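You operate a simulated robot arm through the tools that you are given. There is no shell and no other tool. Be economical: measure what you need, move in short steps, check, and stop when the job is done.

The job below is to be done with a simulated robot arm. You get a single attempt, and the scene is never put back.

Task
Stopper the cream tube, then load it and the small filter into the grey crate.
Fine: rubber stopper pushed home; one piece in each bay; the filter lid stays on. Set down upright: cream tube, small filter.
Where things are to end (x, y in the base frame): cream tube within 35 mm of [390, -850]; small filter within 35 mm of [380, -720].

It is judged by the outcome, as a careful person would: the job done as asked, and still so three seconds after it is handed in. It fails if anything else is knocked over, pushed out of place, dropped, spilled or broken. Lids that push on must go on centred and level and be pressed home; caps that screw on are set level and turned clockwise until they are tight.

Robot
A 7-joint arm with a fingered hand on a trunk, on a base that drives. Base frame: it is fixed to the floor where the robot stands at the start and does not move with it; the origin is under the middle of the robot, x ahead of it, y to its left, z up; the surface under the hand at the start is at about z = 864. Readings come in mm, degrees, newtons and seconds.
With the tool pointing down near the work surface it reaches from about 300 to 740 mm from the robot's upright axis, wherever it stands. Its first joint turns from -166.0 to 166.0 degrees. Places, roughly: filter lid (6x6x2 cm) [400, -400, 900]; inside of the grey crate [400, -800, 900]; mouth of the cream tube [400, -300, 1000]; neck of the small filter [400, -400, 900]. Payload 4 kg.
The tool frame sits at the grasp point between the pads (the TCP): z along the fingers, y along the line on which they close. The tips reach 26 mm beyond it. The gripper opens to 132 mm. The gripper's body begins 73 mm behind the TCP. The gripper is a hand of 4 fingers: y runs from the thumb to the fingers, the wrist lies at [0, 0, -239] in the tool frame, and closing takes about 1.5 s.
Orientation is told as [roll, pitch, yaw] about the base's x, y, z axes, in that order, counted from this pose: with the fingers straight down and closing along the base's y, the tool's x points along the base's -x, its y along +y and its z along -z.

Tools
- The arm moves only by the tool nudge_tool. Its arguments are lists of equal length, an entry for each row: "slide": the shift along the tool's x, y, z in mm, a list of three; "delta_rot": the turn, a rotation vector about the tool's x, y, z in degrees, a list of three. In form: {"slide": [[x, y, z], ...], "delta_rot": [[wx, wy, wz], ...]}. A call has 1 to 12 rows; each row is the pose to reach, as a shift and turn from the pose commanded when the call began, along the tool's axes at that moment. "gripper" is the finger opening in mm, from 0 to 132, set as the call begins (left out, the last holds). Each row takes 0.2 s and may step no farther than 50 mm and 8.6 degrees from the row before; otherwise, or with a gripper value out of range, the whole call is refused. Where a pose cannot be reached the arm comes as near as it can. A force on the tool above 90 N (or 10 N above the force at the start of the call, whichever is more), or a blocked arm, ends the call early, and 0.2 s more pass. The fingers move at their own pace (about 72 mm/s each) and stop on an object; they squeeze with about 25 N. The grip force told is the motor's: it shows also when the fingers shut on nothing. Time passes only in rows, and 0.2 s behind the last, so rows that repeat a pose let the fingers close. The reply holds the time, the measured pose of the TCP, the force on the tool along the base axes, the opening and the grip force, in the units named above and with some noise, with the torque about the TCP (base axes, N m) and any sound that the robot's microphone picked up.
- Cameras (640 x 400 px; columns grow to the right, rows downward): "scene" is now at [14.8, 103.6, 1519.2]; the picture's right is [-0.53, -0.85, 0.00], its down [-0.49, 0.31, -0.81] and it looks along [0.69, -0.43, -0.58] (base axes); focal length 274 px, centre (320, 200). "wrist" rides on the gripper at [68, 2, -97] in the tool frame; the picture's right is [-0.03, 1.00, 0.00], its down [-0.82, -0.02, -0.58] and it looks along [-0.58, -0.01, 0.82] (tool axes); focal length 270 px, centre (320, 200). There is no depth. A picture from a camera that has moved, and an enlarged one, comes with that camera's place and axes in the base frame and with its lens.
- snapshot(camera): a new picture of that camera. No time passes.
- move_column(by): slides the trunk up (or, below 0, down) by that many mm; the arm and the scene camera ride with it, the base frame stays. It gives what a move gives, with no picture.
- roll_base(legs): drives the robot by 1 to 6 legs, each [ahead, turn to the left] in mm and degrees, along the robot's own axes; the way and the turn of a leg run together, so that a leg with both is an arc; at most 1500 mm and 180 degrees a leg. The arm and the cameras ride along, it lands a little off, and it stops where it bumps. It gives what a move gives.
- curl_fingers(finger1, finger2, finger3, thumb_bend): sets how far each is bent, from 0 (flat) to 1 (curled in); at 0.3 the hand is open as for a grip, at 0.7 the pads meet at the TCP. One left out holds its place. A second passes; each finger stops where it meets its share of the squeeze, and holds until it gets a number again. A gripper value or a shape takes the hand back. It gives what a move gives, with no picture; readings hold the bend of each and the force on the fingers (four entries, about 0 where the hand has none), thumb and palm.
- grasp_type(shape): the hand has 4 fingers and takes this shape, open, in about a second: jaw (thumb against the fingers, like two jaws); tri (thumb and two fingers); tip (a fingertip pinch); poke (one finger out to press); point (the index stretched); flat (the hand flat); cup (the hand cupped); fist (a fist). The gripper value then closes the fingers along that shape, each until it touches; the sizes above hold for jaw. It gives what a move gives, with no picture.
- aim_head(pan, tilt): turns the head with the scene camera to pan (to the left, within 155 degrees either way) and tilt (down, from -29 to 69), counted from straight ahead of the robot. It gives what a move gives.
- inspect(camera, box): a new picture of the part [left, top, right, bottom] of that camera's present view, enlarged. No time passes.
- close_job(): hands the job in; it is judged then, once.

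Work in short steps. Places have to be worked out from the pictures, the camera data and where the tool is seen: move nearer, look again, correct. Check each grasp and each placing, and mend what went wrong. You have 120 turns and 90 pictures in all, those below and enlarged ones among them. Open the gripper and draw the arm clear of the work before you hand the job in, unless the task says otherwise; then end with one line.

The tools are called by a JSON object that holds its "api" and its "payload". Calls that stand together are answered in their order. nudge_tool: Moves the arm, as the interface text tells. Its arguments: {"type":"object","properties":{"slide":{"type":"array"},"delta_rot":{"type":"array"},"gripper":{"type":"number"}},"required":["slide","delta_rot"]} The other tools are called the same way: move_column (by) slides the trunk up or down; grasp_type (shape) gives the hand a shape; curl_fingers (finger1, finger2, finger3, thumb_bend) moves the fingers one by one; roll_base (legs) drives the base; aim_head (pan, tilt) turns the head that bears the scene camera; snapshot (camera) takes a picture; inspect (camera, box) takes an enlarged picture of a part of a camera's view; close_job () hands the job in.

At the start:

```text
clock: 0.0
position: [429.0, -236.1, 999.9]
orientation: [-0.1, 0.0, 0.0]
wrist_force: [0.4, -0.2, -0.7]
torque: [-0.04, -0.01, 0.01]
opening: 131.7
gripper_force: 0.1
shape: jaw
bend: [0.3, 0.3, 0.3, 0.3]
finger forces: [0.1, 0.1, 0.0, 0.0, 0.0, 0.1]
trunk travel left (down, up): [-475.0, 115.0]
robot x, y, heading: [-0.9, -0.3, 0.1]
head pan, tilt: [-32.0, 35.5]
```

scene: 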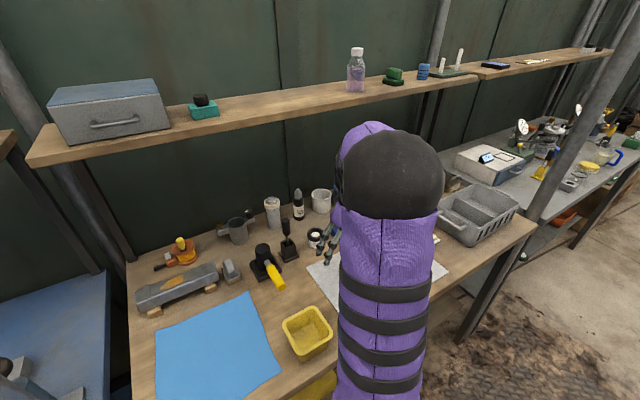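
wrist: 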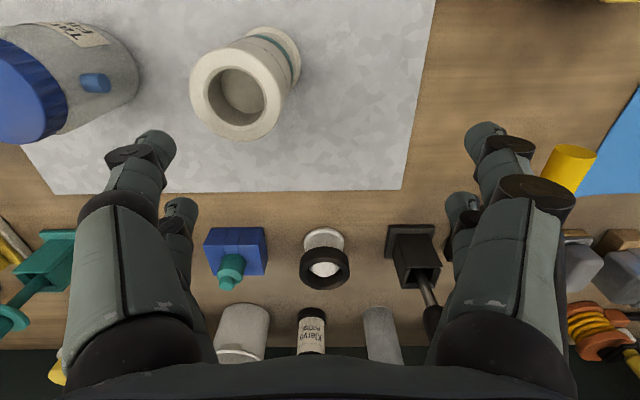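

I'll start by looking closer at the bench from both cameras to identify the tube, filter, stopper and crate.

{"api": "inspect", "payload": {"camera": "wrist", "box": [0, 0, 440, 275]}}

{"api": "inspect", "payload": {"camera": "scene", "box": [120, 170, 360, 320]}}

{"api": "inspect", "payload": {"camera": "scene", "box": [400, 130, 640, 280]}}

```text
1.45 times, centred on (220, 138) of wrist
camera zoom: at [359.6, -232.7, 1096.3], right [0.03, 1.0, 0.0], down [0.82, -0.02, 0.58], along [0.58, -0.01, -0.82], focal length 393 px, centre (466, 291)
```

zoom: 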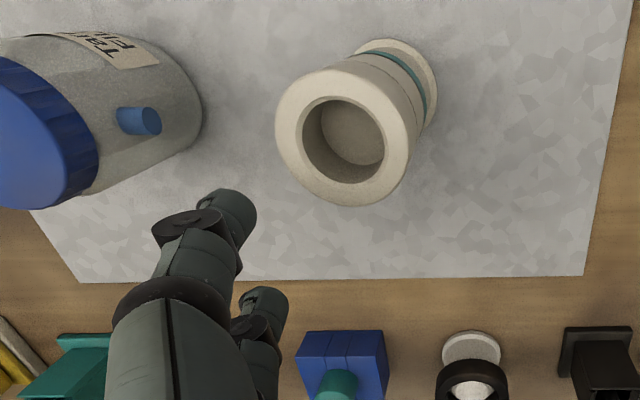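

```text
2.67 times, centred on (240, 245) of scene
camera zoom: at [14.8, 103.6, 1519.2], right [-0.53, -0.85, 0.0], down [-0.49, 0.31, -0.81], along [0.69, -0.43, -0.58], focal length 731 px, centre (533, 80)
```

zoom: 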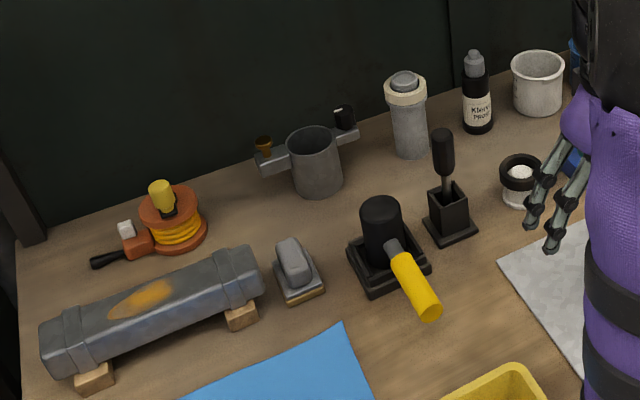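

```text
2.67 times, centred on (520, 205) of scene
camera zoom: at [14.8, 103.6, 1519.2], right [-0.53, -0.85, 0.0], down [-0.49, 0.31, -0.81], along [0.69, -0.43, -0.58], focal length 731 px, centre (-213, 187)
```

zoom: 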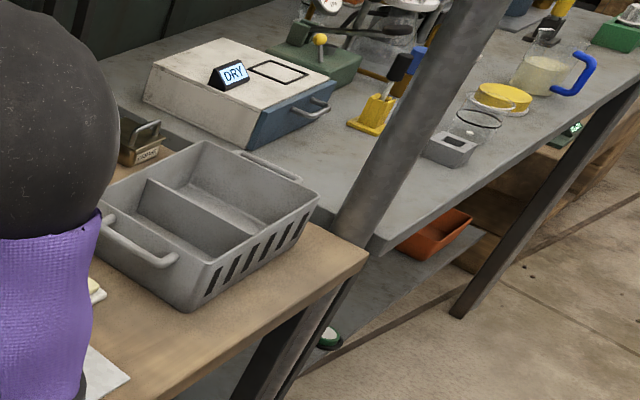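

The stopper isn't seen yet; something cream-coloured lies near the crate. I raise the hand and move it toward -y to look at the mat's other end.

{"api": "nudge_tool", "payload": {"slide": [[0, 0, -50], [0, 0, -100], [0, 0, -150], [10, -50, -150], [20, -100, -150], [30, -150, -150], [30, -200, -150]], "delta_rot": [[0, 0, 0], [0, 0, 0], [0, 0, 0], [0, 0, 0], [0, 0, 0], [0, 0, 0], [0, 0, 0]]}}

{"api": "snapshot", "payload": {"camera": "wrist"}}

{"api": "snapshot", "payload": {"camera": "scene"}}

```text
refused: row 4 steps farther than a row can; nothing moved
```

```text
84 pictures are left
camera wrist: at [359.6, -232.7, 1096.3], right [0.03, 1.0, 0.0], down [0.82, -0.02, 0.58], along [0.58, -0.01, -0.82], focal length 270 px, centre (320, 200)
```

wrist: 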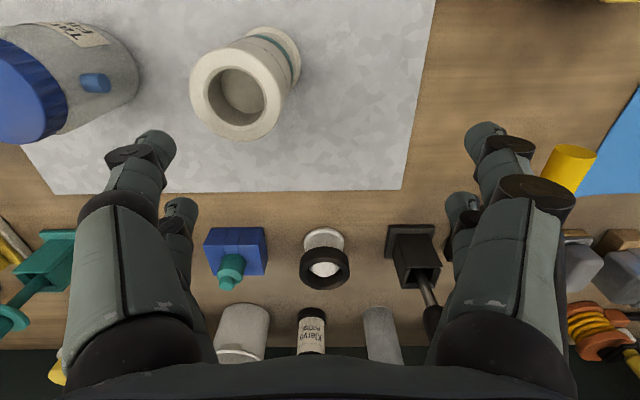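

```text
83 pictures are left
camera scene: at [14.8, 103.6, 1519.2], right [-0.53, -0.85, 0.0], down [-0.49, 0.31, -0.81], along [0.69, -0.43, -0.58], focal length 274 px, centre (320, 200)
```

scene: 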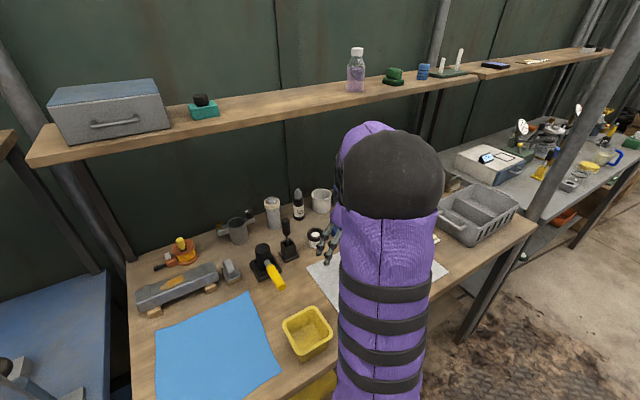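

The step was too large by a hair; I redo it with smaller steps.

{"api": "nudge_tool", "payload": {"slide": [[0, 0, -48], [0, 0, -96], [0, 0, -130], [8, -45, -130], [16, -90, -130], [24, -135, -130], [32, -180, -130], [40, -225, -130], [50, -260, -130]], "delta_rot": [[0, 0, 0], [0, 0, 0], [0, 0, 0], [0, 0, 0], [0, 0, 0], [0, 0, 0], [0, 0, 0], [0, 0, 0], [0, 0, 0]]}}

```text
clock: 2.0
position: [376.7, -496.0, 1129.0]
orientation: [0.1, 0.1, 0.0]
wrist_force: [-0.5, 0.1, -0.7]
torque: [0.0, 0.0, -0.02]
opening: 132.0
gripper_force: 0.0
shape: jaw
bend: [0.3, 0.3, 0.3, 0.3]
finger forces: [0.0, 0.1, 0.0, 0.1, 0.0, 0.1]
trunk travel left (down, up): [-475.0, 115.0]
robot x, y, heading: [-1.2, -0.6, 0.1]
head pan, tilt: [-32.0, 35.5]
```

Now I look from here.

{"api": "snapshot", "payload": {"camera": "wrist"}}

{"api": "snapshot", "payload": {"camera": "scene"}}

```text
82 pictures are left
camera wrist: at [309.1, -494.8, 1226.3], right [0.03, 1.0, 0.0], down [0.82, -0.02, 0.58], along [0.58, -0.01, -0.82], focal length 270 px, centre (320, 200)
```

wrist: 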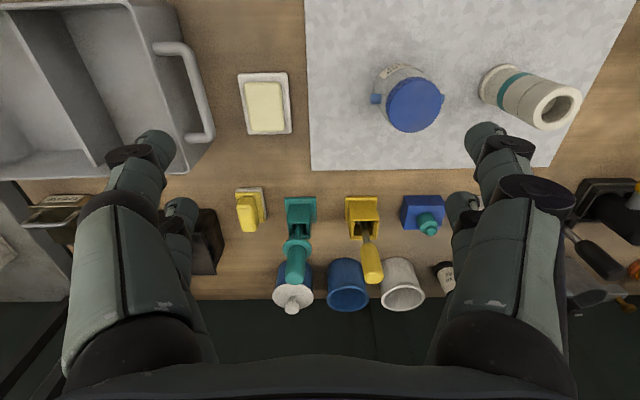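

```text
81 pictures are left
camera scene: at [14.9, 103.2, 1519.2], right [-0.53, -0.85, 0.0], down [-0.49, 0.31, -0.81], along [0.69, -0.43, -0.58], focal length 274 px, centre (320, 200)
```

scene: 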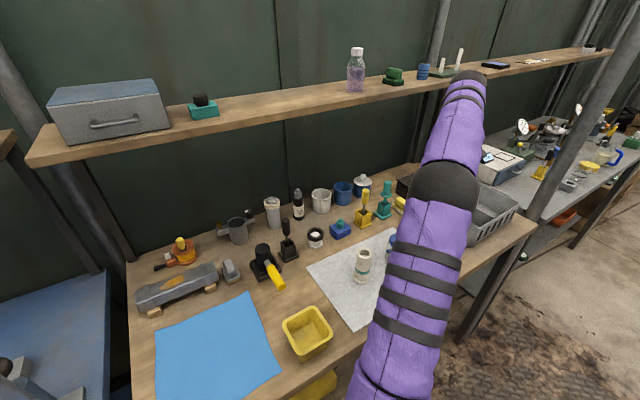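

I need to find the stopper; I zoom into the candidates.

{"api": "inspect", "payload": {"camera": "scene", "box": [260, 170, 420, 270]}}

{"api": "inspect", "payload": {"camera": "wrist", "box": [180, 40, 500, 240]}}

{"api": "inspect", "payload": {"camera": "scene", "box": [240, 260, 400, 360]}}

```text
4.00 times, centred on (340, 220) of scene
camera zoom: at [14.9, 103.2, 1519.2], right [-0.53, -0.85, 0.0], down [-0.49, 0.31, -0.81], along [0.69, -0.43, -0.58], focal length 1096 px, centre (240, 120)
```

zoom: 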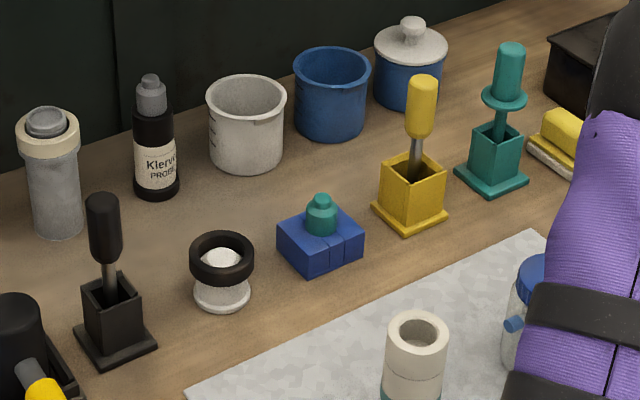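

```text
2.00 times, centred on (340, 140) of wrist
camera zoom: at [309.1, -494.8, 1226.3], right [0.03, 1.0, 0.0], down [0.82, -0.02, 0.58], along [0.58, -0.01, -0.82], focal length 541 px, centre (280, 320)
```

zoom: 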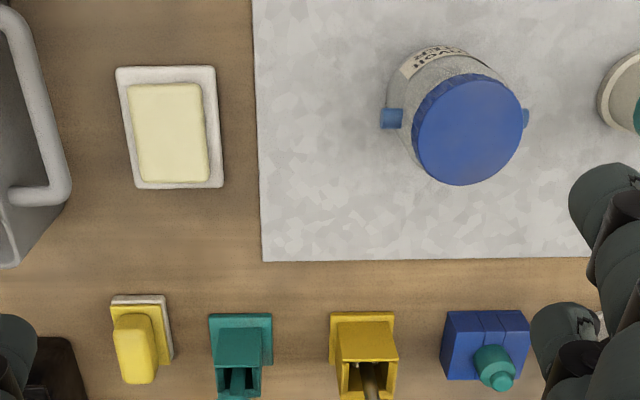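

```text
4.00 times, centred on (320, 310) of scene
camera zoom: at [14.9, 103.2, 1519.2], right [-0.53, -0.85, 0.0], down [-0.49, 0.31, -0.81], along [0.69, -0.43, -0.58], focal length 1096 px, centre (320, -240)
```

zoom: 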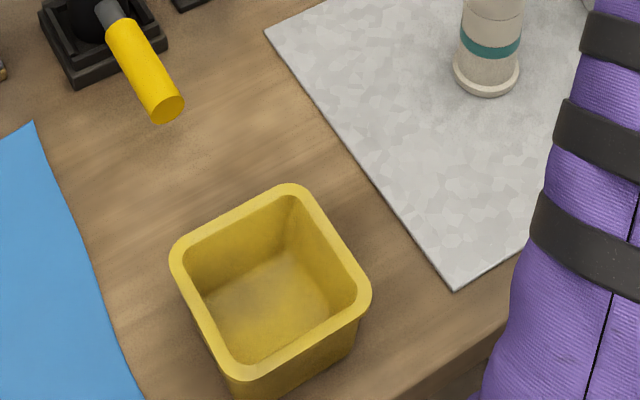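

The teal knob in a blue block and similar items on the shelf need a closer look.

{"api": "inspect", "payload": {"camera": "scene", "box": [340, 40, 500, 140]}}

{"api": "inspect", "payload": {"camera": "scene", "box": [120, 60, 280, 160]}}

{"api": "aim_head", "payload": {"pan": -65, "tilt": 40}}

{"api": "snapshot", "payload": {"camera": "scene"}}

```text
4.00 times, centred on (420, 90) of scene
camera zoom: at [14.9, 103.2, 1519.2], right [-0.53, -0.85, 0.0], down [-0.49, 0.31, -0.81], along [0.69, -0.43, -0.58], focal length 1096 px, centre (-80, 640)
```

zoom: 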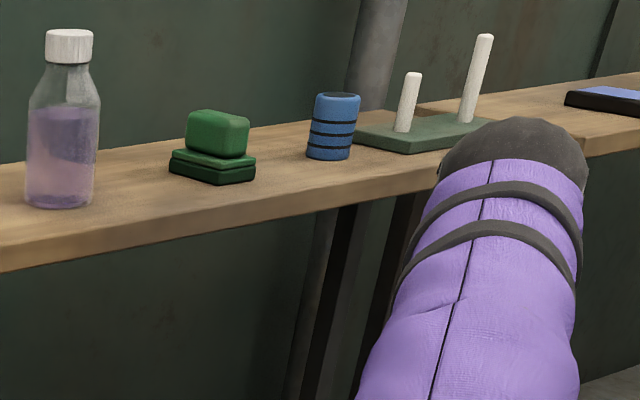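

```text
4.00 times, centred on (200, 110) of scene
camera zoom: at [14.9, 103.2, 1519.2], right [-0.53, -0.85, 0.0], down [-0.49, 0.31, -0.81], along [0.69, -0.43, -0.58], focal length 1096 px, centre (800, 560)
```

zoom: 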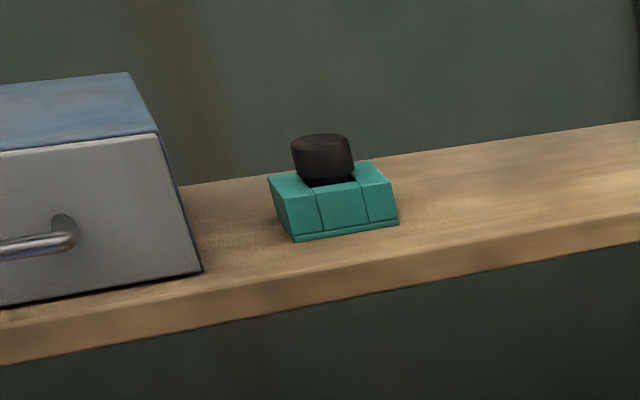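

```text
clock: 3.0
position: [378.9, -495.5, 1130.7]
orientation: [0.0, 0.0, -0.1]
wrist_force: [-0.1, 0.4, -0.8]
torque: [-0.01, 0.02, 0.0]
opening: 132.0
gripper_force: 0.1
shape: jaw
bend: [0.3, 0.3, 0.3, 0.3]
finger forces: [0.0, 0.0, 0.0, 0.0, 0.1, 0.0]
trunk travel left (down, up): [-475.0, 115.0]
robot x, y, heading: [2.6, -1.7, -0.1]
head pan, tilt: [-65.0, 40.0]
```

```text
75 pictures are left
camera scene: at [-23.7, 73.0, 1512.4], right [-0.91, -0.42, 0.0], down [-0.27, 0.58, -0.77], along [0.32, -0.69, -0.64], focal length 274 px, centre (320, 200)
```

scene: 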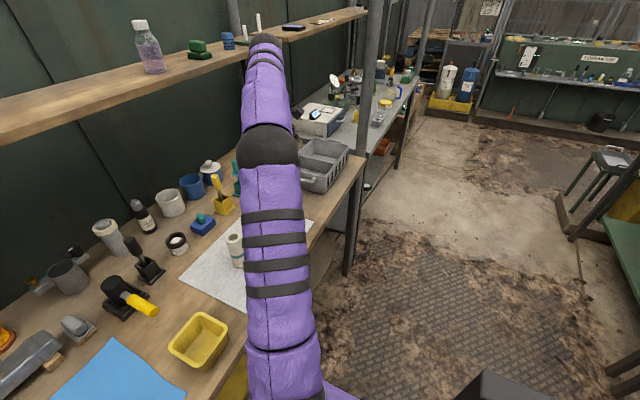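

The black plug on the shelf in a teal nest and the teal knob in a blue nest are both candidates. I bring the wrist camera closer to the blue nest (about [580, -329]).

{"api": "nudge_tool", "payload": {"slide": [[-28, 40, 0], [-56, 80, 0], [-84, 120, 0], [-112, 160, 0], [-123, 166, 45], [-123, 166, 90], [-123, 166, 120]], "delta_rot": [[0, 0, 0], [0, 0, 0], [0, 0, 0], [0, 0, 0], [0, 0, 0], [0, 0, 0], [0, 0, 0]]}}

{"api": "snapshot", "payload": {"camera": "wrist"}}

{"api": "inspect", "payload": {"camera": "wrist", "box": [240, 130, 400, 230]}}

```text
clock: 4.6
position: [504.4, -329.4, 1008.4]
orientation: [-0.1, 0.0, 0.0]
wrist_force: [-0.2, -0.4, -0.9]
torque: [0.01, 0.0, 0.0]
opening: 131.9
gripper_force: 0.0
shape: jaw
bend: [0.3, 0.3, 0.3, 0.3]
finger forces: [0.0, 0.1, 0.0, 0.0, 0.1, 0.0]
trunk travel left (down, up): [-475.0, 115.0]
robot x, y, heading: [-1.0, -2.6, -0.2]
head pan, tilt: [-65.0, 40.0]
```

```text
74 pictures are left
camera wrist: at [434.9, -326.8, 1105.3], right [0.02, 1.0, 0.0], down [0.82, -0.02, 0.58], along [0.58, -0.01, -0.82], focal length 270 px, centre (320, 200)
```

wrist: 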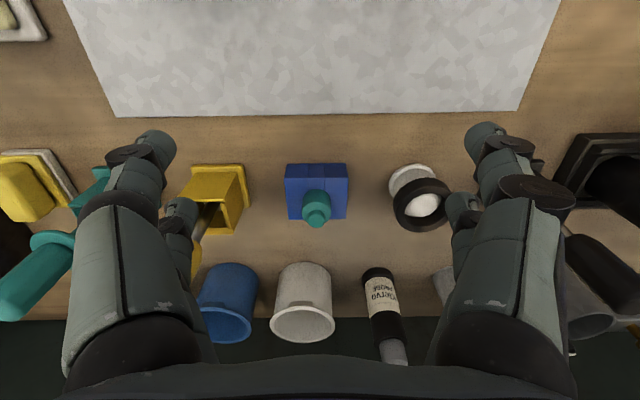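

```text
4.00 times, centred on (320, 180) of wrist
camera zoom: at [434.9, -326.8, 1105.3], right [0.02, 1.0, 0.0], down [0.82, -0.02, 0.58], along [0.58, -0.01, -0.82], focal length 1081 px, centre (320, 280)
```

zoom: 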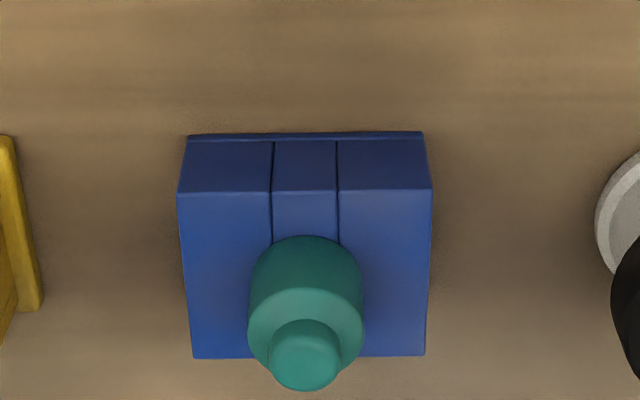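

The teal item could be a nozzle cap. Now a better look at the black plug on the shelf with the head.

{"api": "aim_head", "payload": {"pan": -5, "tilt": 25}}

{"api": "snapshot", "payload": {"camera": "scene"}}

```text
clock: 5.9
position: [504.9, -329.4, 1010.3]
orientation: [0.0, 0.1, 0.0]
wrist_force: [0.4, 0.4, -0.3]
torque: [0.0, 0.04, -0.02]
opening: 131.8
gripper_force: 0.1
shape: jaw
bend: [0.3, 0.3, 0.3, 0.3]
finger forces: [0.0, 0.0, 0.1, 0.1, 0.0, 0.0]
trunk travel left (down, up): [-475.0, 115.0]
robot x, y, heading: [-0.0, 0.6, -0.0]
head pan, tilt: [-5.0, 25.0]
```

```text
72 pictures are left
camera scene: at [32.2, 142.0, 1535.7], right [-0.09, -1.0, 0.0], down [-0.42, 0.04, -0.91], along [0.9, -0.08, -0.42], focal length 274 px, centre (320, 200)
```

scene: 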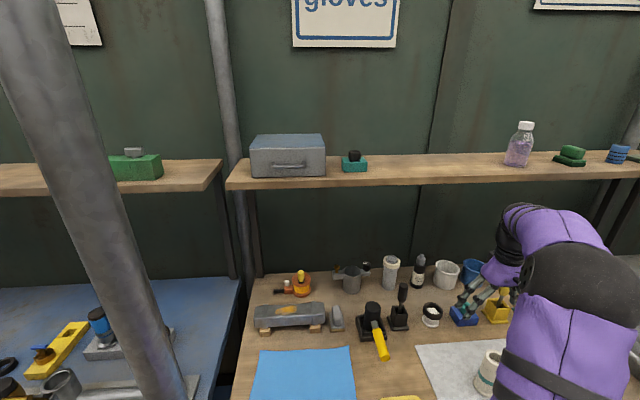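

Triangulating the black plug puts it near [650, 2, 1360], about 33 mm wide and tapered — consistent with a rubber stopper for a ~28 mm mouth. I back away, raise the trunk, and take the wrist camera up for a close look.

{"api": "nudge_tool", "payload": {"slide": [[20, 0, -40], [50, 0, -80], [80, 0, -115]], "delta_rot": [[0, 0, 0], [0, 0, 0], [0, 0, 0]]}}

{"api": "move_column", "payload": {"by": 115}}

{"api": "nudge_tool", "payload": {"slide": [[0, 30, -35], [0, 60, -70], [0, 90, -105], [0, 120, -140], [0, 150, -175], [0, 180, -200], [0, 225, -200], [0, 270, -200], [0, 310, -200]], "delta_rot": [[0, 0, 0], [0, 0, 0], [0, 0, 0], [0, 0, 0], [0, 0, 0], [0, 0, 0], [0, 0, 0], [0, 0, 0], [0, 0, 0]]}}

{"api": "snapshot", "payload": {"camera": "wrist"}}

```text
clock: 6.7
position: [421.3, -329.0, 1123.5]
orientation: [0.0, 0.0, 0.0]
wrist_force: [-0.2, 0.2, 0.3]
torque: [0.01, 0.04, 0.0]
opening: 131.9
gripper_force: 0.0
shape: jaw
bend: [0.3, 0.3, 0.3, 0.3]
finger forces: [0.1, 0.0, 0.0, 0.1, 0.1, 0.0]
trunk travel left (down, up): [-475.0, 115.0]
robot x, y, heading: [-0.4, -3.1, -0.0]
head pan, tilt: [-5.0, 25.0]
```

```text
clock: 8.1
position: [421.4, -329.7, 1237.8]
orientation: [0.1, 0.0, 0.0]
wrist_force: [-0.3, -0.4, 0.0]
torque: [0.0, 0.0, -0.03]
opening: 131.6
gripper_force: 0.2
shape: jaw
bend: [0.3, 0.3, 0.3, 0.3]
finger forces: [0.0, 0.0, 0.1, 0.0, 0.0, 0.0]
trunk travel left (down, up): [-590.0, 0.0]
robot x, y, heading: [-1.1, 2.4, 0.0]
head pan, tilt: [-5.0, 25.0]
```

```text
clock: 10.1
position: [421.2, -17.4, 1438.1]
orientation: [0.0, 0.1, 0.0]
wrist_force: [0.2, 0.5, -1.1]
torque: [-0.01, 0.0, 0.0]
opening: 131.9
gripper_force: 0.0
shape: jaw
bend: [0.3, 0.3, 0.3, 0.3]
finger forces: [0.0, 0.0, 0.1, 0.0, 0.0, 0.1]
trunk travel left (down, up): [-590.0, 0.0]
robot x, y, heading: [-0.4, 2.2, 0.1]
head pan, tilt: [-5.0, 25.0]
```

```text
71 pictures are left
camera wrist: at [353.0, -14.5, 1534.6], right [0.03, 1.0, 0.0], down [0.82, -0.02, 0.58], along [0.58, -0.01, -0.82], focal length 270 px, centre (320, 200)
```

wrist: 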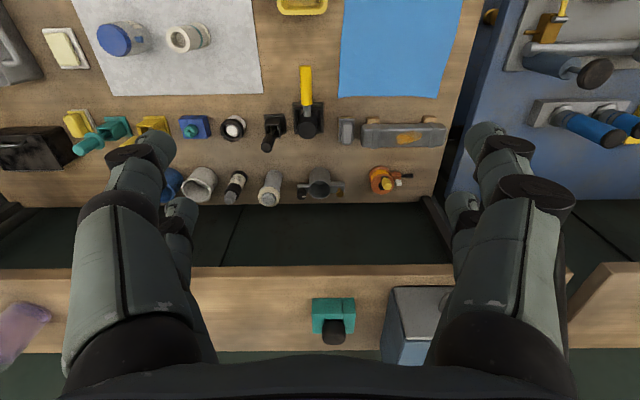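

Good overview. I zoom on the shelf plug.

{"api": "inspect", "payload": {"camera": "wrist", "box": [270, 270, 400, 351]}}

{"api": "inspect", "payload": {"camera": "wrist", "box": [80, 0, 300, 150]}}

```text
4.92 times, centred on (335, 310) of wrist
camera zoom: at [353.0, -14.5, 1534.6], right [0.03, 1.0, 0.0], down [0.82, -0.02, 0.58], along [0.58, -0.01, -0.82], focal length 1331 px, centre (246, -344)
```

zoom: 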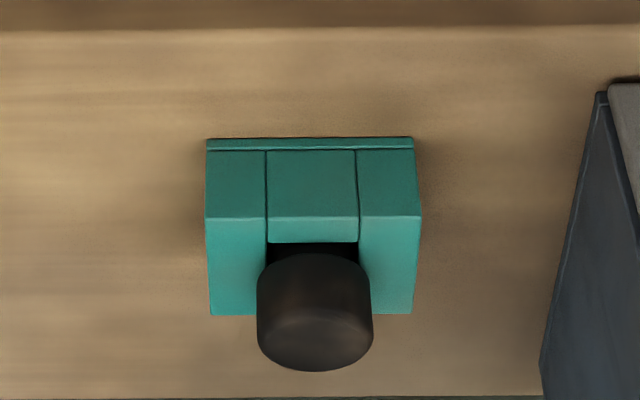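

```text
2.67 times, centred on (190, 75) of wrist
camera zoom: at [353.0, -14.5, 1534.6], right [0.03, 1.0, 0.0], down [0.82, -0.02, 0.58], along [0.58, -0.01, -0.82], focal length 721 px, centre (667, 533)
```

zoom: 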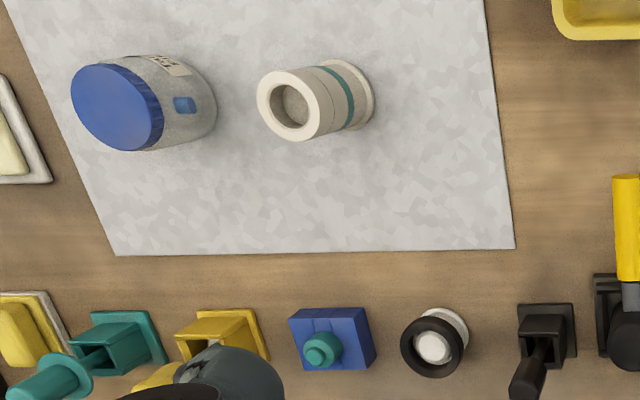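

It's a tapered black stopper in a slotted nest on the shelf. I go nearer to pin down its position.

{"api": "nudge_tool", "payload": {"slide": [[-45, 4, -15], [-90, 8, -30], [-135, 12, -40]], "delta_rot": [[0, 0, 0], [0, 0, 0], [0, 0, 0]]}}

{"api": "snapshot", "payload": {"camera": "wrist"}}

{"api": "inspect", "payload": {"camera": "wrist", "box": [240, 150, 400, 250]}}

```text
clock: 10.9
position: [475.3, 1.8, 1428.6]
orientation: [0.0, -0.3, 0.0]
wrist_force: [-1.4, -0.3, 0.6]
torque: [0.04, 0.0, 0.0]
opening: 132.2
gripper_force: 0.0
shape: jaw
bend: [0.3, 0.3, 0.3, 0.3]
finger forces: [0.0, 0.1, 0.0, 0.0, 0.0, 0.0]
out of reach, approached as far as the arm can: row 1, 2, 3
trunk travel left (down, up): [-590.0, 0.0]
robot x, y, heading: [-0.6, 3.6, 0.0]
head pan, tilt: [-5.0, 25.0]
```

```text
68 pictures are left
camera wrist: at [405.8, 3.8, 1525.4], right [0.03, 1.0, 0.0], down [0.81, -0.02, 0.58], along [0.58, -0.01, -0.81], focal length 270 px, centre (320, 200)
```

wrist: 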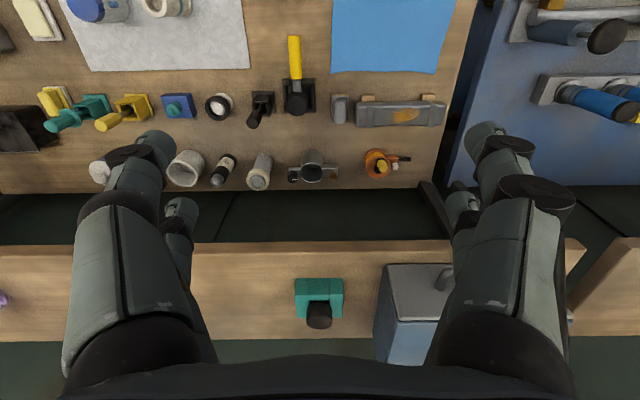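

```text
4.00 times, centred on (320, 200) of wrist
camera zoom: at [405.8, 3.8, 1525.4], right [0.03, 1.0, 0.0], down [0.81, -0.02, 0.58], along [0.58, -0.01, -0.81], focal length 1081 px, centre (320, 200)
```

zoom: 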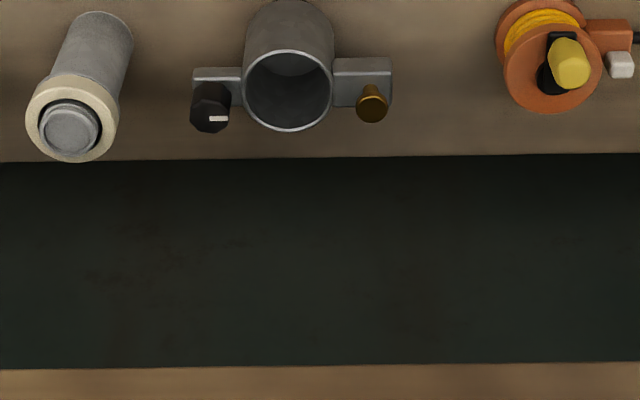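

Straight-down reach is short here, so I'll work the shelf with the hand pitched forward ~45°. I tilt in place first.

{"api": "nudge_tool", "payload": {"slide": [[0, 0, 0], [0, 0, 0], [0, 0, 0], [0, 0, 0], [0, 0, 0], [0, 0, 0]], "delta_rot": [[0, -7.5, 0], [0, -15, 0], [0, -22.5, 0], [0, -30, 0], [0, -37.5, 0], [0, -45, 0]]}}

{"api": "snapshot", "payload": {"camera": "wrist"}}

```text
clock: 12.3
position: [476.0, -0.6, 1428.1]
orientation: [0.0, -45.1, 0.0]
wrist_force: [0.2, 0.1, -0.1]
torque: [-0.01, -0.01, -0.02]
opening: 131.9
gripper_force: 0.0
shape: jaw
bend: [0.3, 0.3, 0.3, 0.3]
finger forces: [0.1, 0.1, 0.0, 0.0, 0.1, 0.0]
trunk travel left (down, up): [-590.0, 0.0]
robot x, y, heading: [-2.3, -1.3, -0.1]
head pan, tilt: [-5.0, 25.0]
```

```text
66 pictures are left
camera wrist: at [357.2, 2.7, 1447.5], right [0.02, 1.0, 0.02], down [0.17, -0.02, 0.99], along [0.99, -0.01, -0.17], focal length 270 px, centre (320, 200)
```

wrist: 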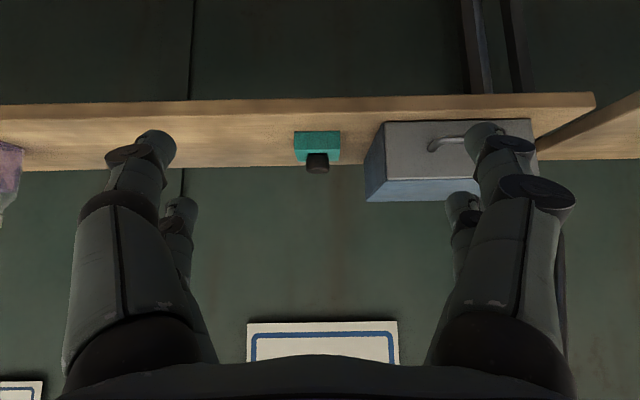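

Three-view fix: stopper top centre ≈ [708, -3, 1349], Ø≈30. The toolbox edge at y≈+60..80 may be near the hand body, so I narrow the fingers and approach for a better look.

{"api": "nudge_tool", "payload": {"slide": [[-25, -1, 36], [-50, -2, 72], [-68, -3, 100]], "delta_rot": [[0, 0, 0], [0, 0, 0], [0, 0, 0]], "gripper": 60}}

{"api": "snapshot", "payload": {"camera": "wrist"}}

{"api": "snapshot", "payload": {"camera": "scene"}}

```text
clock: 13.1
position: [592.5, -5.8, 1403.8]
orientation: [0.0, -45.0, 0.0]
wrist_force: [0.7, 0.1, 0.9]
torque: [0.02, 0.01, 0.0]
opening: 60.8
gripper_force: 0.0
shape: jaw
bend: [0.73, 0.73, 0.73, 0.7]
finger forces: [0.0, 0.0, 0.1, 0.0, 0.1, 0.1]
trunk travel left (down, up): [-590.0, 0.0]
robot x, y, heading: [-3.3, -3.4, -0.1]
head pan, tilt: [-5.0, 25.0]
```

```text
65 pictures are left
camera wrist: at [476.1, -2.4, 1423.3], right [0.02, 1.0, 0.02], down [0.17, -0.02, 0.99], along [0.99, -0.01, -0.17], focal length 270 px, centre (320, 200)
```

wrist: 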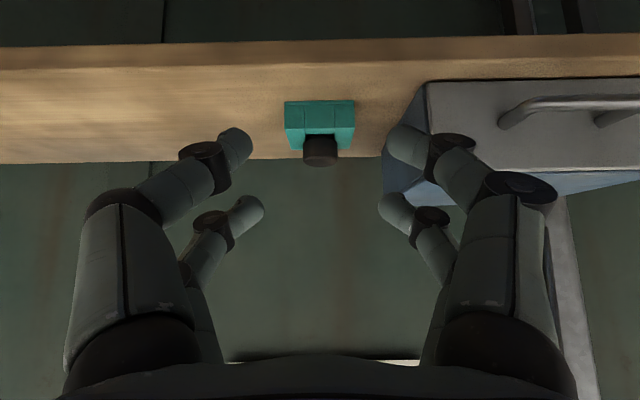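

```text
64 pictures are left
camera scene: at [32.7, 142.2, 1650.6], right [-0.09, -1.0, 0.0], down [-0.42, 0.04, -0.91], along [0.9, -0.08, -0.42], focal length 274 px, centre (320, 200)
```

scene: 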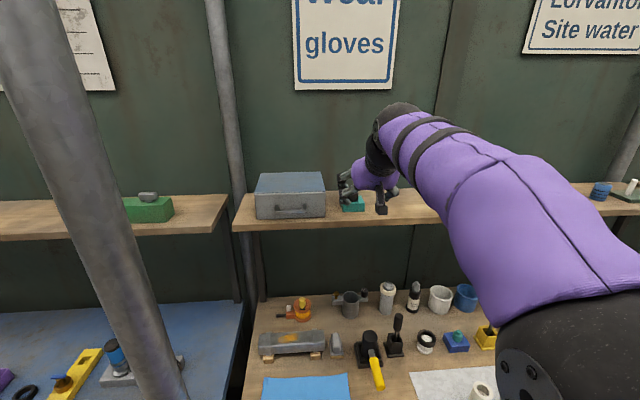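

The nest and toolbox are clear (box side at y≈75). Driving closer would let me use a more vertical hand; I look down at the base/bench clearance.

{"api": "aim_head", "payload": {"pan": 10, "tilt": 69}}

{"api": "snapshot", "payload": {"camera": "scene"}}

{"api": "inspect", "payload": {"camera": "wrist", "box": [240, 70, 400, 170]}}

```text
clock: 14.2
position: [591.9, -5.4, 1404.2]
orientation: [0.0, -45.0, 0.0]
wrist_force: [-0.4, -0.2, -0.6]
torque: [0.0, 0.03, -0.01]
opening: 60.5
gripper_force: 0.1
shape: jaw
bend: [0.73, 0.73, 0.73, 0.7]
finger forces: [0.0, 0.0, 0.0, 0.1, 0.0, 0.0]
trunk travel left (down, up): [-590.0, 0.0]
robot x, y, heading: [-1.7, 0.3, 0.0]
head pan, tilt: [10.0, 68.8]
```

```text
63 pictures are left
camera scene: at [-4.6, 159.9, 1591.3], right [0.17, -0.98, 0.0], down [-0.92, -0.16, -0.36], along [0.36, 0.06, -0.93], focal length 274 px, centre (320, 200)
```

scene: 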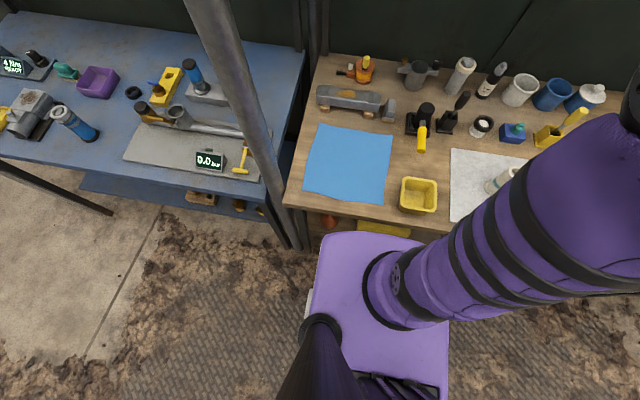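

```text
4.00 times, centred on (320, 120) of wrist
camera zoom: at [474.7, -2.6, 1423.7], right [0.02, 1.0, 0.02], down [0.17, -0.02, 0.99], along [0.99, -0.01, -0.17], focal length 1081 px, centre (320, 520)
```

zoom: 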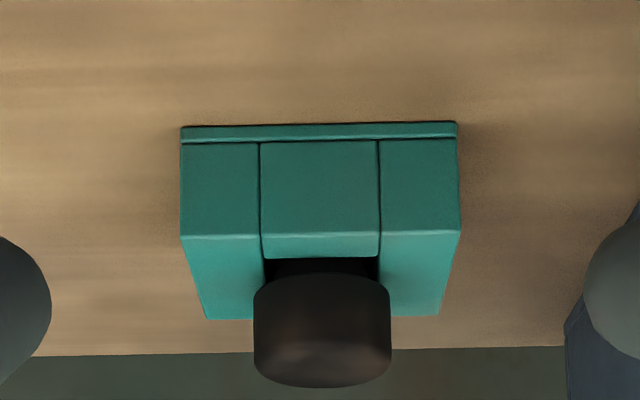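

The base is already almost at the bench, so I'll keep the tilt (about 37°) and try the fingertip-pinch shape; I look at how it sits.

{"api": "grasp_type", "payload": {"shape": "tip"}}

{"api": "snapshot", "payload": {"camera": "wrist"}}

{"api": "nudge_tool", "payload": {"slide": [[0, 0, 0], [0, 0, 0], [0, 0, 0], [0, 0, 0]], "delta_rot": [[0, 4, 0], [0, 8, 0], [0, 8, 0], [0, 8, 0]], "gripper": 50}}

{"api": "snapshot", "payload": {"camera": "wrist"}}

```text
clock: 15.2
position: [592.1, -5.2, 1403.2]
orientation: [0.0, -45.0, 0.1]
wrist_force: [-0.2, -0.3, 1.1]
torque: [0.02, -0.02, 0.01]
opening: 131.9
gripper_force: 0.1
shape: tip
bend: [0.3, 0.3, 0.3, 0.3]
finger forces: [0.1, 0.1, 0.0, 0.0, 0.0, 0.1]
trunk travel left (down, up): [-590.0, 0.0]
robot x, y, heading: [-1.8, -1.1, -0.1]
head pan, tilt: [10.0, 68.8]
```

```text
61 pictures are left
camera wrist: at [474.7, -2.6, 1423.7], right [0.02, 1.0, 0.02], down [0.17, -0.02, 0.99], along [0.99, -0.01, -0.17], focal length 270 px, centre (320, 200)
```

wrist: 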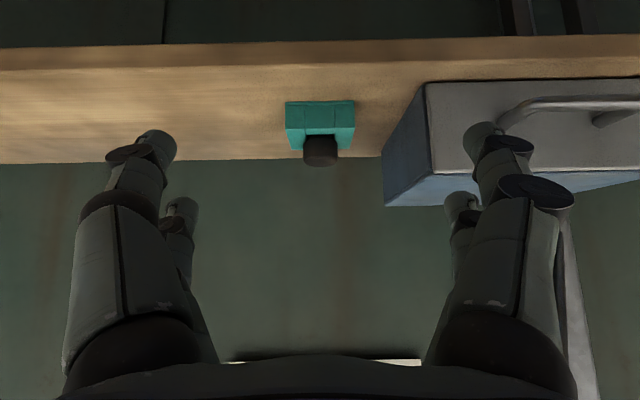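

```text
clock: 16.1
position: [592.2, -5.1, 1404.5]
orientation: [0.1, -37.0, 0.0]
wrist_force: [0.5, -0.2, 0.3]
torque: [-0.02, 0.01, 0.03]
opening: 50.6
gripper_force: 0.1
shape: tip
bend: [0.73, 0.73, 0.73, 0.7]
finger forces: [0.0, 0.1, 0.0, 0.0, 0.1, 0.0]
trunk travel left (down, up): [-590.0, 0.0]
robot x, y, heading: [-2.2, 2.7, 0.1]
head pan, tilt: [10.0, 68.8]
```

```text
60 pictures are left
camera wrist: at [479.4, -2.3, 1440.2], right [0.02, 1.0, 0.02], down [0.3, -0.02, 0.95], along [0.95, -0.01, -0.3], focal length 270 px, centre (320, 200)
```

wrist: 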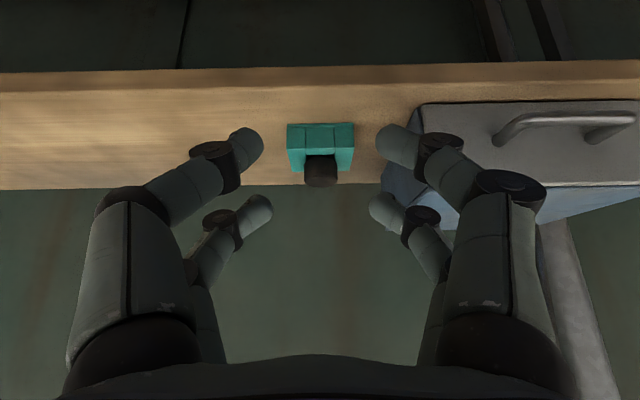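

The near finger pair will pinch the plug; the far pair passes above it. I move most of the way toward TCP [708, -4, 1369] and check.

{"api": "nudge_tool", "payload": {"slide": [[-24, 1, 30], [-48, 1, 60], [-60, 1, 77]], "delta_rot": [[0, 0, 0], [0, 0, 0], [0, 0, 0]]}}

{"api": "snapshot", "payload": {"camera": "wrist"}}

```text
clock: 16.9
position: [688.0, -2.0, 1378.5]
orientation: [-0.1, -37.0, 0.0]
wrist_force: [-1.0, 1.2, -0.3]
torque: [-0.04, -0.01, 0.01]
opening: 50.4
gripper_force: 0.0
shape: tip
bend: [0.73, 0.73, 0.73, 0.7]
finger forces: [0.1, 0.1, 0.1, 0.0, 0.0, 0.0]
trunk travel left (down, up): [-590.0, 0.0]
robot x, y, heading: [1.0, -0.9, 0.1]
head pan, tilt: [10.0, 68.8]
```

```text
59 pictures are left
camera wrist: at [574.6, -0.2, 1414.2], right [0.02, 1.0, 0.01], down [0.3, -0.02, 0.95], along [0.95, -0.02, -0.3], focal length 270 px, centre (320, 200)
```

wrist: 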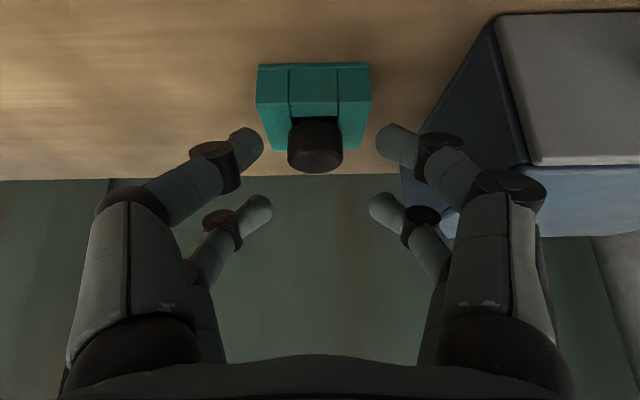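

The plug sits at about y=-5.5; I shift slightly and complete the approach, then look before closing.

{"api": "nudge_tool", "payload": {"slide": [[-5, -3, 10], [-10, -3, 19]], "delta_rot": [[0, 0, 0], [0, 0, 0]]}}

{"api": "snapshot", "payload": {"camera": "wrist"}}

```text
clock: 17.6
position: [706.7, -5.7, 1369.0]
orientation: [0.0, -37.0, 0.0]
wrist_force: [-0.6, 0.2, -0.7]
torque: [0.02, 0.0, -0.03]
opening: 50.2
gripper_force: 0.0
shape: tip
bend: [0.73, 0.73, 0.73, 0.7]
finger forces: [0.0, 0.0, 0.1, 0.0, 0.0, 0.0]
trunk travel left (down, up): [-590.0, 0.0]
robot x, y, heading: [1.1, -1.2, 0.1]
head pan, tilt: [10.0, 68.8]
```

```text
58 pictures are left
camera wrist: at [594.3, -3.1, 1405.9], right [0.02, 1.0, 0.02], down [0.3, -0.02, 0.95], along [0.95, -0.01, -0.3], focal length 270 px, centre (320, 200)
```

wrist: 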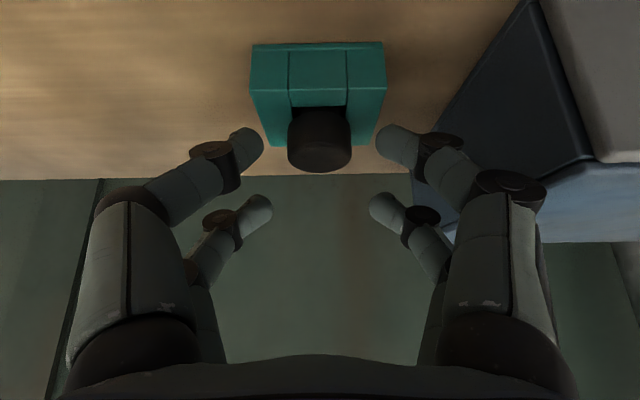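

Lined up; near pads flank the plug. I close.

{"api": "nudge_tool", "payload": {"slide": [[0, 0, 0], [0, 0, 0], [0, 0, 0], [0, 0, 0], [0, 0, 0], [0, 0, 0]], "delta_rot": [[0, 0, 0], [0, 0, 0], [0, 0, 0], [0, 0, 0], [0, 0, 0], [0, 0, 0]], "gripper": 15}}

{"api": "snapshot", "payload": {"camera": "wrist"}}

```text
clock: 18.9
position: [706.8, -5.8, 1369.5]
orientation: [-0.1, -37.0, 0.1]
wrist_force: [0.3, -0.3, 0.1]
torque: [-0.04, 0.02, 0.01]
opening: 7.7
gripper_force: 25.1
shape: tip
bend: [0.73, 0.61, 0.61, 0.7]
finger forces: [18.8, 0.0, 0.0, 0.0, 18.9, 0.1]
trunk travel left (down, up): [-590.0, 0.0]
robot x, y, heading: [2.2, -3.4, -0.0]
head pan, tilt: [10.0, 68.8]
```

```text
57 pictures are left
camera wrist: at [593.9, -3.2, 1406.0], right [0.02, 1.0, 0.02], down [0.3, -0.02, 0.95], along [0.95, -0.01, -0.3], focal length 270 px, centre (320, 200)
```

wrist: 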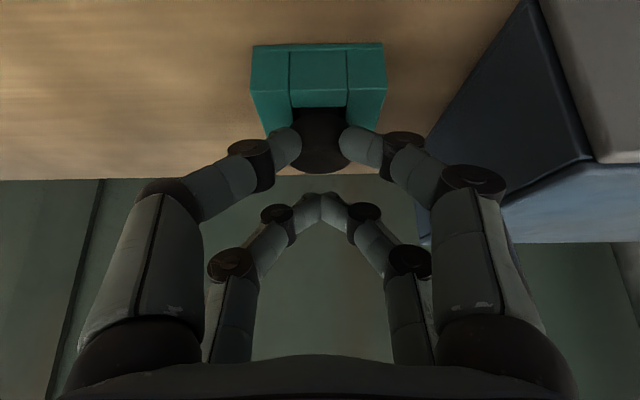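

Near fingers look to be on the plug, though readings are ambiguous. I lift a little and check.

{"api": "nudge_tool", "payload": {"slide": [[6, 0, -8], [12, 0, -16], [24, 0, -32]], "delta_rot": [[0, 0, 0], [0, 0, 0], [0, 0, 0]]}}

{"api": "snapshot", "payload": {"camera": "wrist"}}

```text
clock: 19.8
position: [668.2, -4.9, 1382.2]
orientation: [0.0, -37.1, -0.1]
wrist_force: [-0.4, 0.6, 0.6]
torque: [-0.02, 0.01, 0.03]
opening: 4.0
gripper_force: 25.4
shape: tip
bend: [0.76, 0.61, 0.61, 0.73]
finger forces: [0.0, 0.0, 0.1, 0.1, 0.0, 0.0]
trunk travel left (down, up): [-590.0, 0.0]
robot x, y, heading: [-0.8, -0.6, 0.2]
head pan, tilt: [10.0, 68.8]
```

```text
56 pictures are left
camera wrist: at [555.6, -2.0, 1417.6], right [0.02, 1.0, 0.02], down [0.3, -0.02, 0.95], along [0.95, -0.01, -0.3], focal length 270 px, centre (320, 200)
```

wrist: 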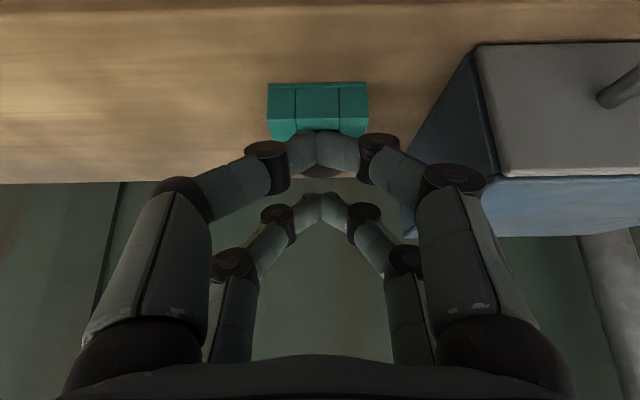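

I pulled it mostly backwards rather than up, and the pinch slid off. I open and check the plug still stands.

{"api": "nudge_tool", "payload": {"slide": [[0, 0, 0], [0, 0, 0], [0, 0, 0], [0, 0, 0]], "delta_rot": [[0, 0, 0], [0, 0, 0], [0, 0, 0], [0, 0, 0]], "gripper": 50}}

{"api": "snapshot", "payload": {"camera": "wrist"}}

{"api": "inspect", "payload": {"camera": "wrist", "box": [240, 70, 400, 190]}}

```text
clock: 20.8
position: [670.3, -5.4, 1380.1]
orientation: [-0.1, -37.0, 0.1]
wrist_force: [0.1, 0.8, 0.2]
torque: [0.0, 0.02, 0.01]
opening: 49.6
gripper_force: 0.1
shape: tip
bend: [0.74, 0.74, 0.74, 0.7]
finger forces: [0.1, 0.1, 0.0, 0.0, 0.1, 0.0]
trunk travel left (down, up): [-590.0, 0.0]
robot x, y, heading: [0.1, -0.1, 0.0]
head pan, tilt: [10.0, 68.8]
```

```text
55 pictures are left
camera wrist: at [556.5, -2.2, 1416.9], right [0.02, 1.0, 0.02], down [0.3, -0.02, 0.95], along [0.95, -0.01, -0.3], focal length 270 px, centre (320, 200)
```

wrist: 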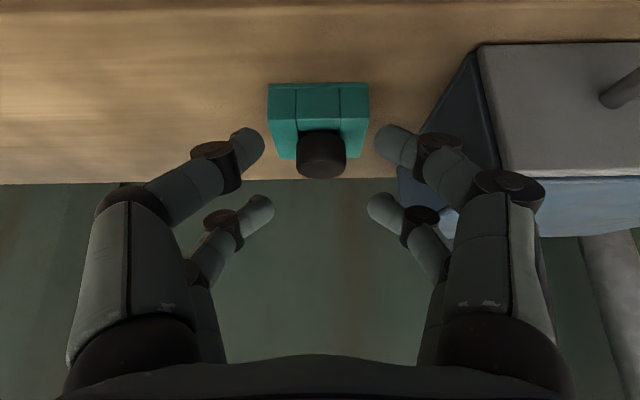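

```text
3.33 times, centred on (320, 130) of wrist
camera zoom: at [556.5, -2.2, 1416.9], right [0.02, 1.0, 0.02], down [0.3, -0.02, 0.95], along [0.95, -0.01, -0.3], focal length 901 px, centre (320, 433)
```

zoom: 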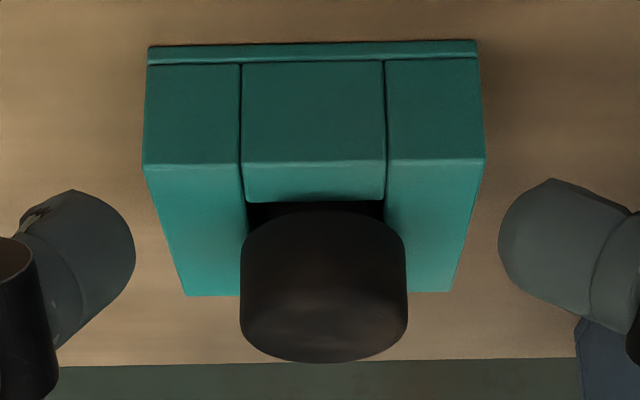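

Plug still upright in its nest; refined: centre ≈ [713, -4.5], top 1347, nest top 1326. My first grip was ~7 mm short. I go to TCP ≈ [718, -5, 1365].

{"api": "nudge_tool", "payload": {"slide": [[-14, 0, 20], [-29, 0, 40.5]], "delta_rot": [[0, 0, 0], [0, 0, 0]]}}

{"api": "snapshot", "payload": {"camera": "wrist"}}

```text
clock: 21.4
position: [718.3, -5.1, 1366.8]
orientation: [0.0, -36.9, 0.0]
wrist_force: [0.1, 0.3, -0.5]
torque: [-0.04, 0.02, 0.02]
opening: 49.3
gripper_force: 0.1
shape: tip
bend: [0.74, 0.74, 0.74, 0.7]
finger forces: [0.1, 0.0, 0.1, 0.0, 0.0, 0.0]
trunk travel left (down, up): [-590.0, 0.0]
robot x, y, heading: [2.7, -2.5, 0.0]
head pan, tilt: [10.0, 68.8]
```

```text
53 pictures are left
camera wrist: at [604.1, -1.9, 1402.4], right [0.02, 1.0, 0.02], down [0.3, -0.02, 0.95], along [0.95, -0.01, -0.31], focal length 270 px, centre (320, 200)
```

wrist: 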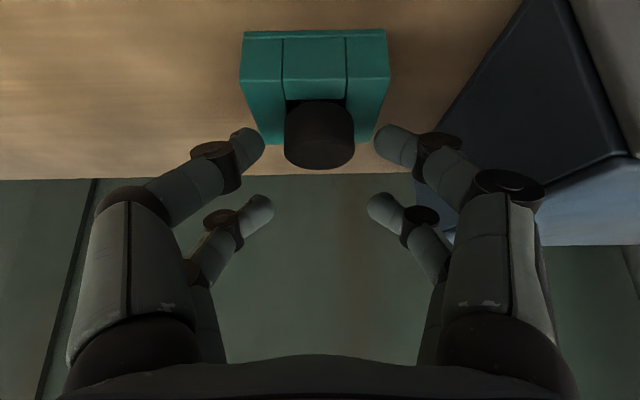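

The plug's body is now at the near pads (tool ≈[21, 0, 20]). Close.

{"api": "nudge_tool", "payload": {"slide": [[0, 0, 0], [0, 0, 0], [0, 0, 0], [0, 0, 0], [0, 0, 0], [0, 0, 0]], "delta_rot": [[0, 0, 0], [0, 0, 0], [0, 0, 0], [0, 0, 0], [0, 0, 0], [0, 0, 0]], "gripper": 15}}

{"api": "inspect", "payload": {"camera": "wrist", "box": [200, 40, 440, 220]}}

```text
clock: 22.8
position: [716.1, -4.7, 1366.4]
orientation: [0.0, -37.0, -0.1]
wrist_force: [0.2, 0.3, -0.8]
torque: [0.01, -0.01, -0.01]
opening: 13.1
gripper_force: 25.1
shape: tip
bend: [0.73, 0.61, 0.61, 0.7]
finger forces: [22.1, 0.1, 0.0, 0.0, 22.1, 0.0]
trunk travel left (down, up): [-590.0, 0.0]
robot x, y, heading: [1.3, -2.0, 0.1]
head pan, tilt: [10.0, 68.8]
```

```text
2.22 times, centred on (320, 130) of wrist
camera zoom: at [603.3, -1.8, 1402.8], right [0.02, 1.0, 0.02], down [0.3, -0.02, 0.95], along [0.95, -0.01, -0.3], focal length 601 px, centre (320, 356)
```

zoom: 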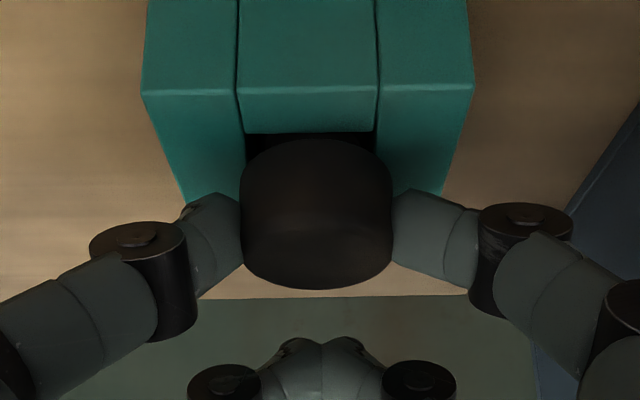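

Solid centred pinch on the plug. I lift straight up in base z (tool [-0.602, 0, -0.799]).

{"api": "nudge_tool", "payload": {"slide": [[-3, 0, -4], [-6, 0, -8], [-9.6, 0, -12.8]], "delta_rot": [[0, 0, 0], [0, 0, 0], [0, 0, 0]]}}

{"api": "inspect", "payload": {"camera": "wrist", "box": [200, 40, 440, 220]}}

```text
clock: 23.6
position: [717.1, -5.5, 1382.5]
orientation: [0.0, -37.0, 0.0]
wrist_force: [0.2, 0.2, -0.8]
torque: [0.01, 0.0, -0.01]
opening: 13.4
gripper_force: 23.9
shape: tip
bend: [0.73, 0.61, 0.61, 0.7]
finger forces: [22.1, 0.0, 0.1, 0.0, 22.0, 0.1]
trunk travel left (down, up): [-590.0, 0.0]
robot x, y, heading: [-0.8, 0.3, 0.0]
head pan, tilt: [10.0, 68.8]
```

```text
2.22 times, centred on (320, 130) of wrist
camera zoom: at [603.3, -2.6, 1418.8], right [0.02, 1.0, 0.01], down [0.3, -0.02, 0.95], along [0.95, -0.01, -0.31], focal length 601 px, centre (320, 356)
```

zoom: 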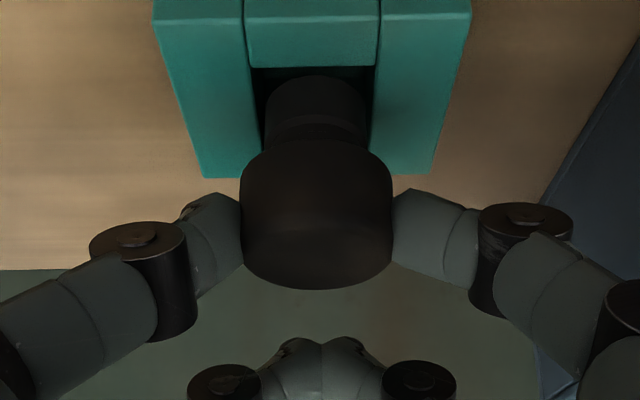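

The plug rises cleanly: a wide head with a narrower plug below. Continue up.

{"api": "nudge_tool", "payload": {"slide": [[-5, 0, -6.5], [-9.6, 0, -12.8], [-13, 0, -17]], "delta_rot": [[0, 0, 0], [0, 0, 0], [0, 0, 0]]}}

{"api": "inspect", "payload": {"camera": "wrist", "box": [200, 40, 440, 220]}}

```text
clock: 24.4
position: [718.0, -6.2, 1406.1]
orientation: [-0.1, -37.0, 0.1]
wrist_force: [-0.5, 0.2, 0.4]
torque: [0.0, 0.0, -0.01]
opening: 13.3
gripper_force: 25.2
shape: tip
bend: [0.73, 0.61, 0.61, 0.7]
finger forces: [22.1, 0.1, 0.1, 0.0, 22.0, 0.1]
trunk travel left (down, up): [-590.0, 0.0]
robot x, y, heading: [-1.6, 0.9, -0.1]
head pan, tilt: [10.0, 68.8]
```

```text
2.22 times, centred on (320, 130) of wrist
camera zoom: at [603.6, -3.1, 1440.8], right [0.02, 1.0, 0.02], down [0.3, -0.02, 0.95], along [0.95, -0.01, -0.3], focal length 601 px, centre (320, 356)
```

zoom: 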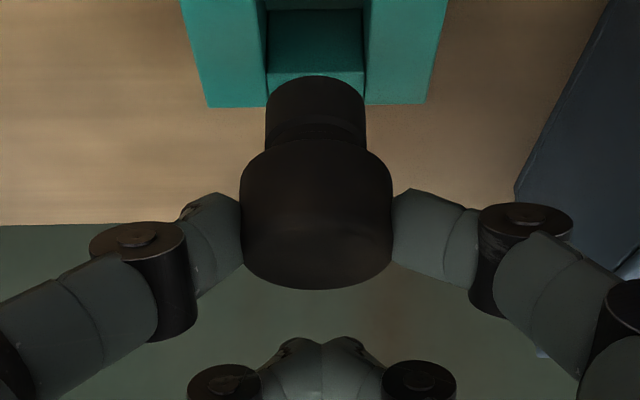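

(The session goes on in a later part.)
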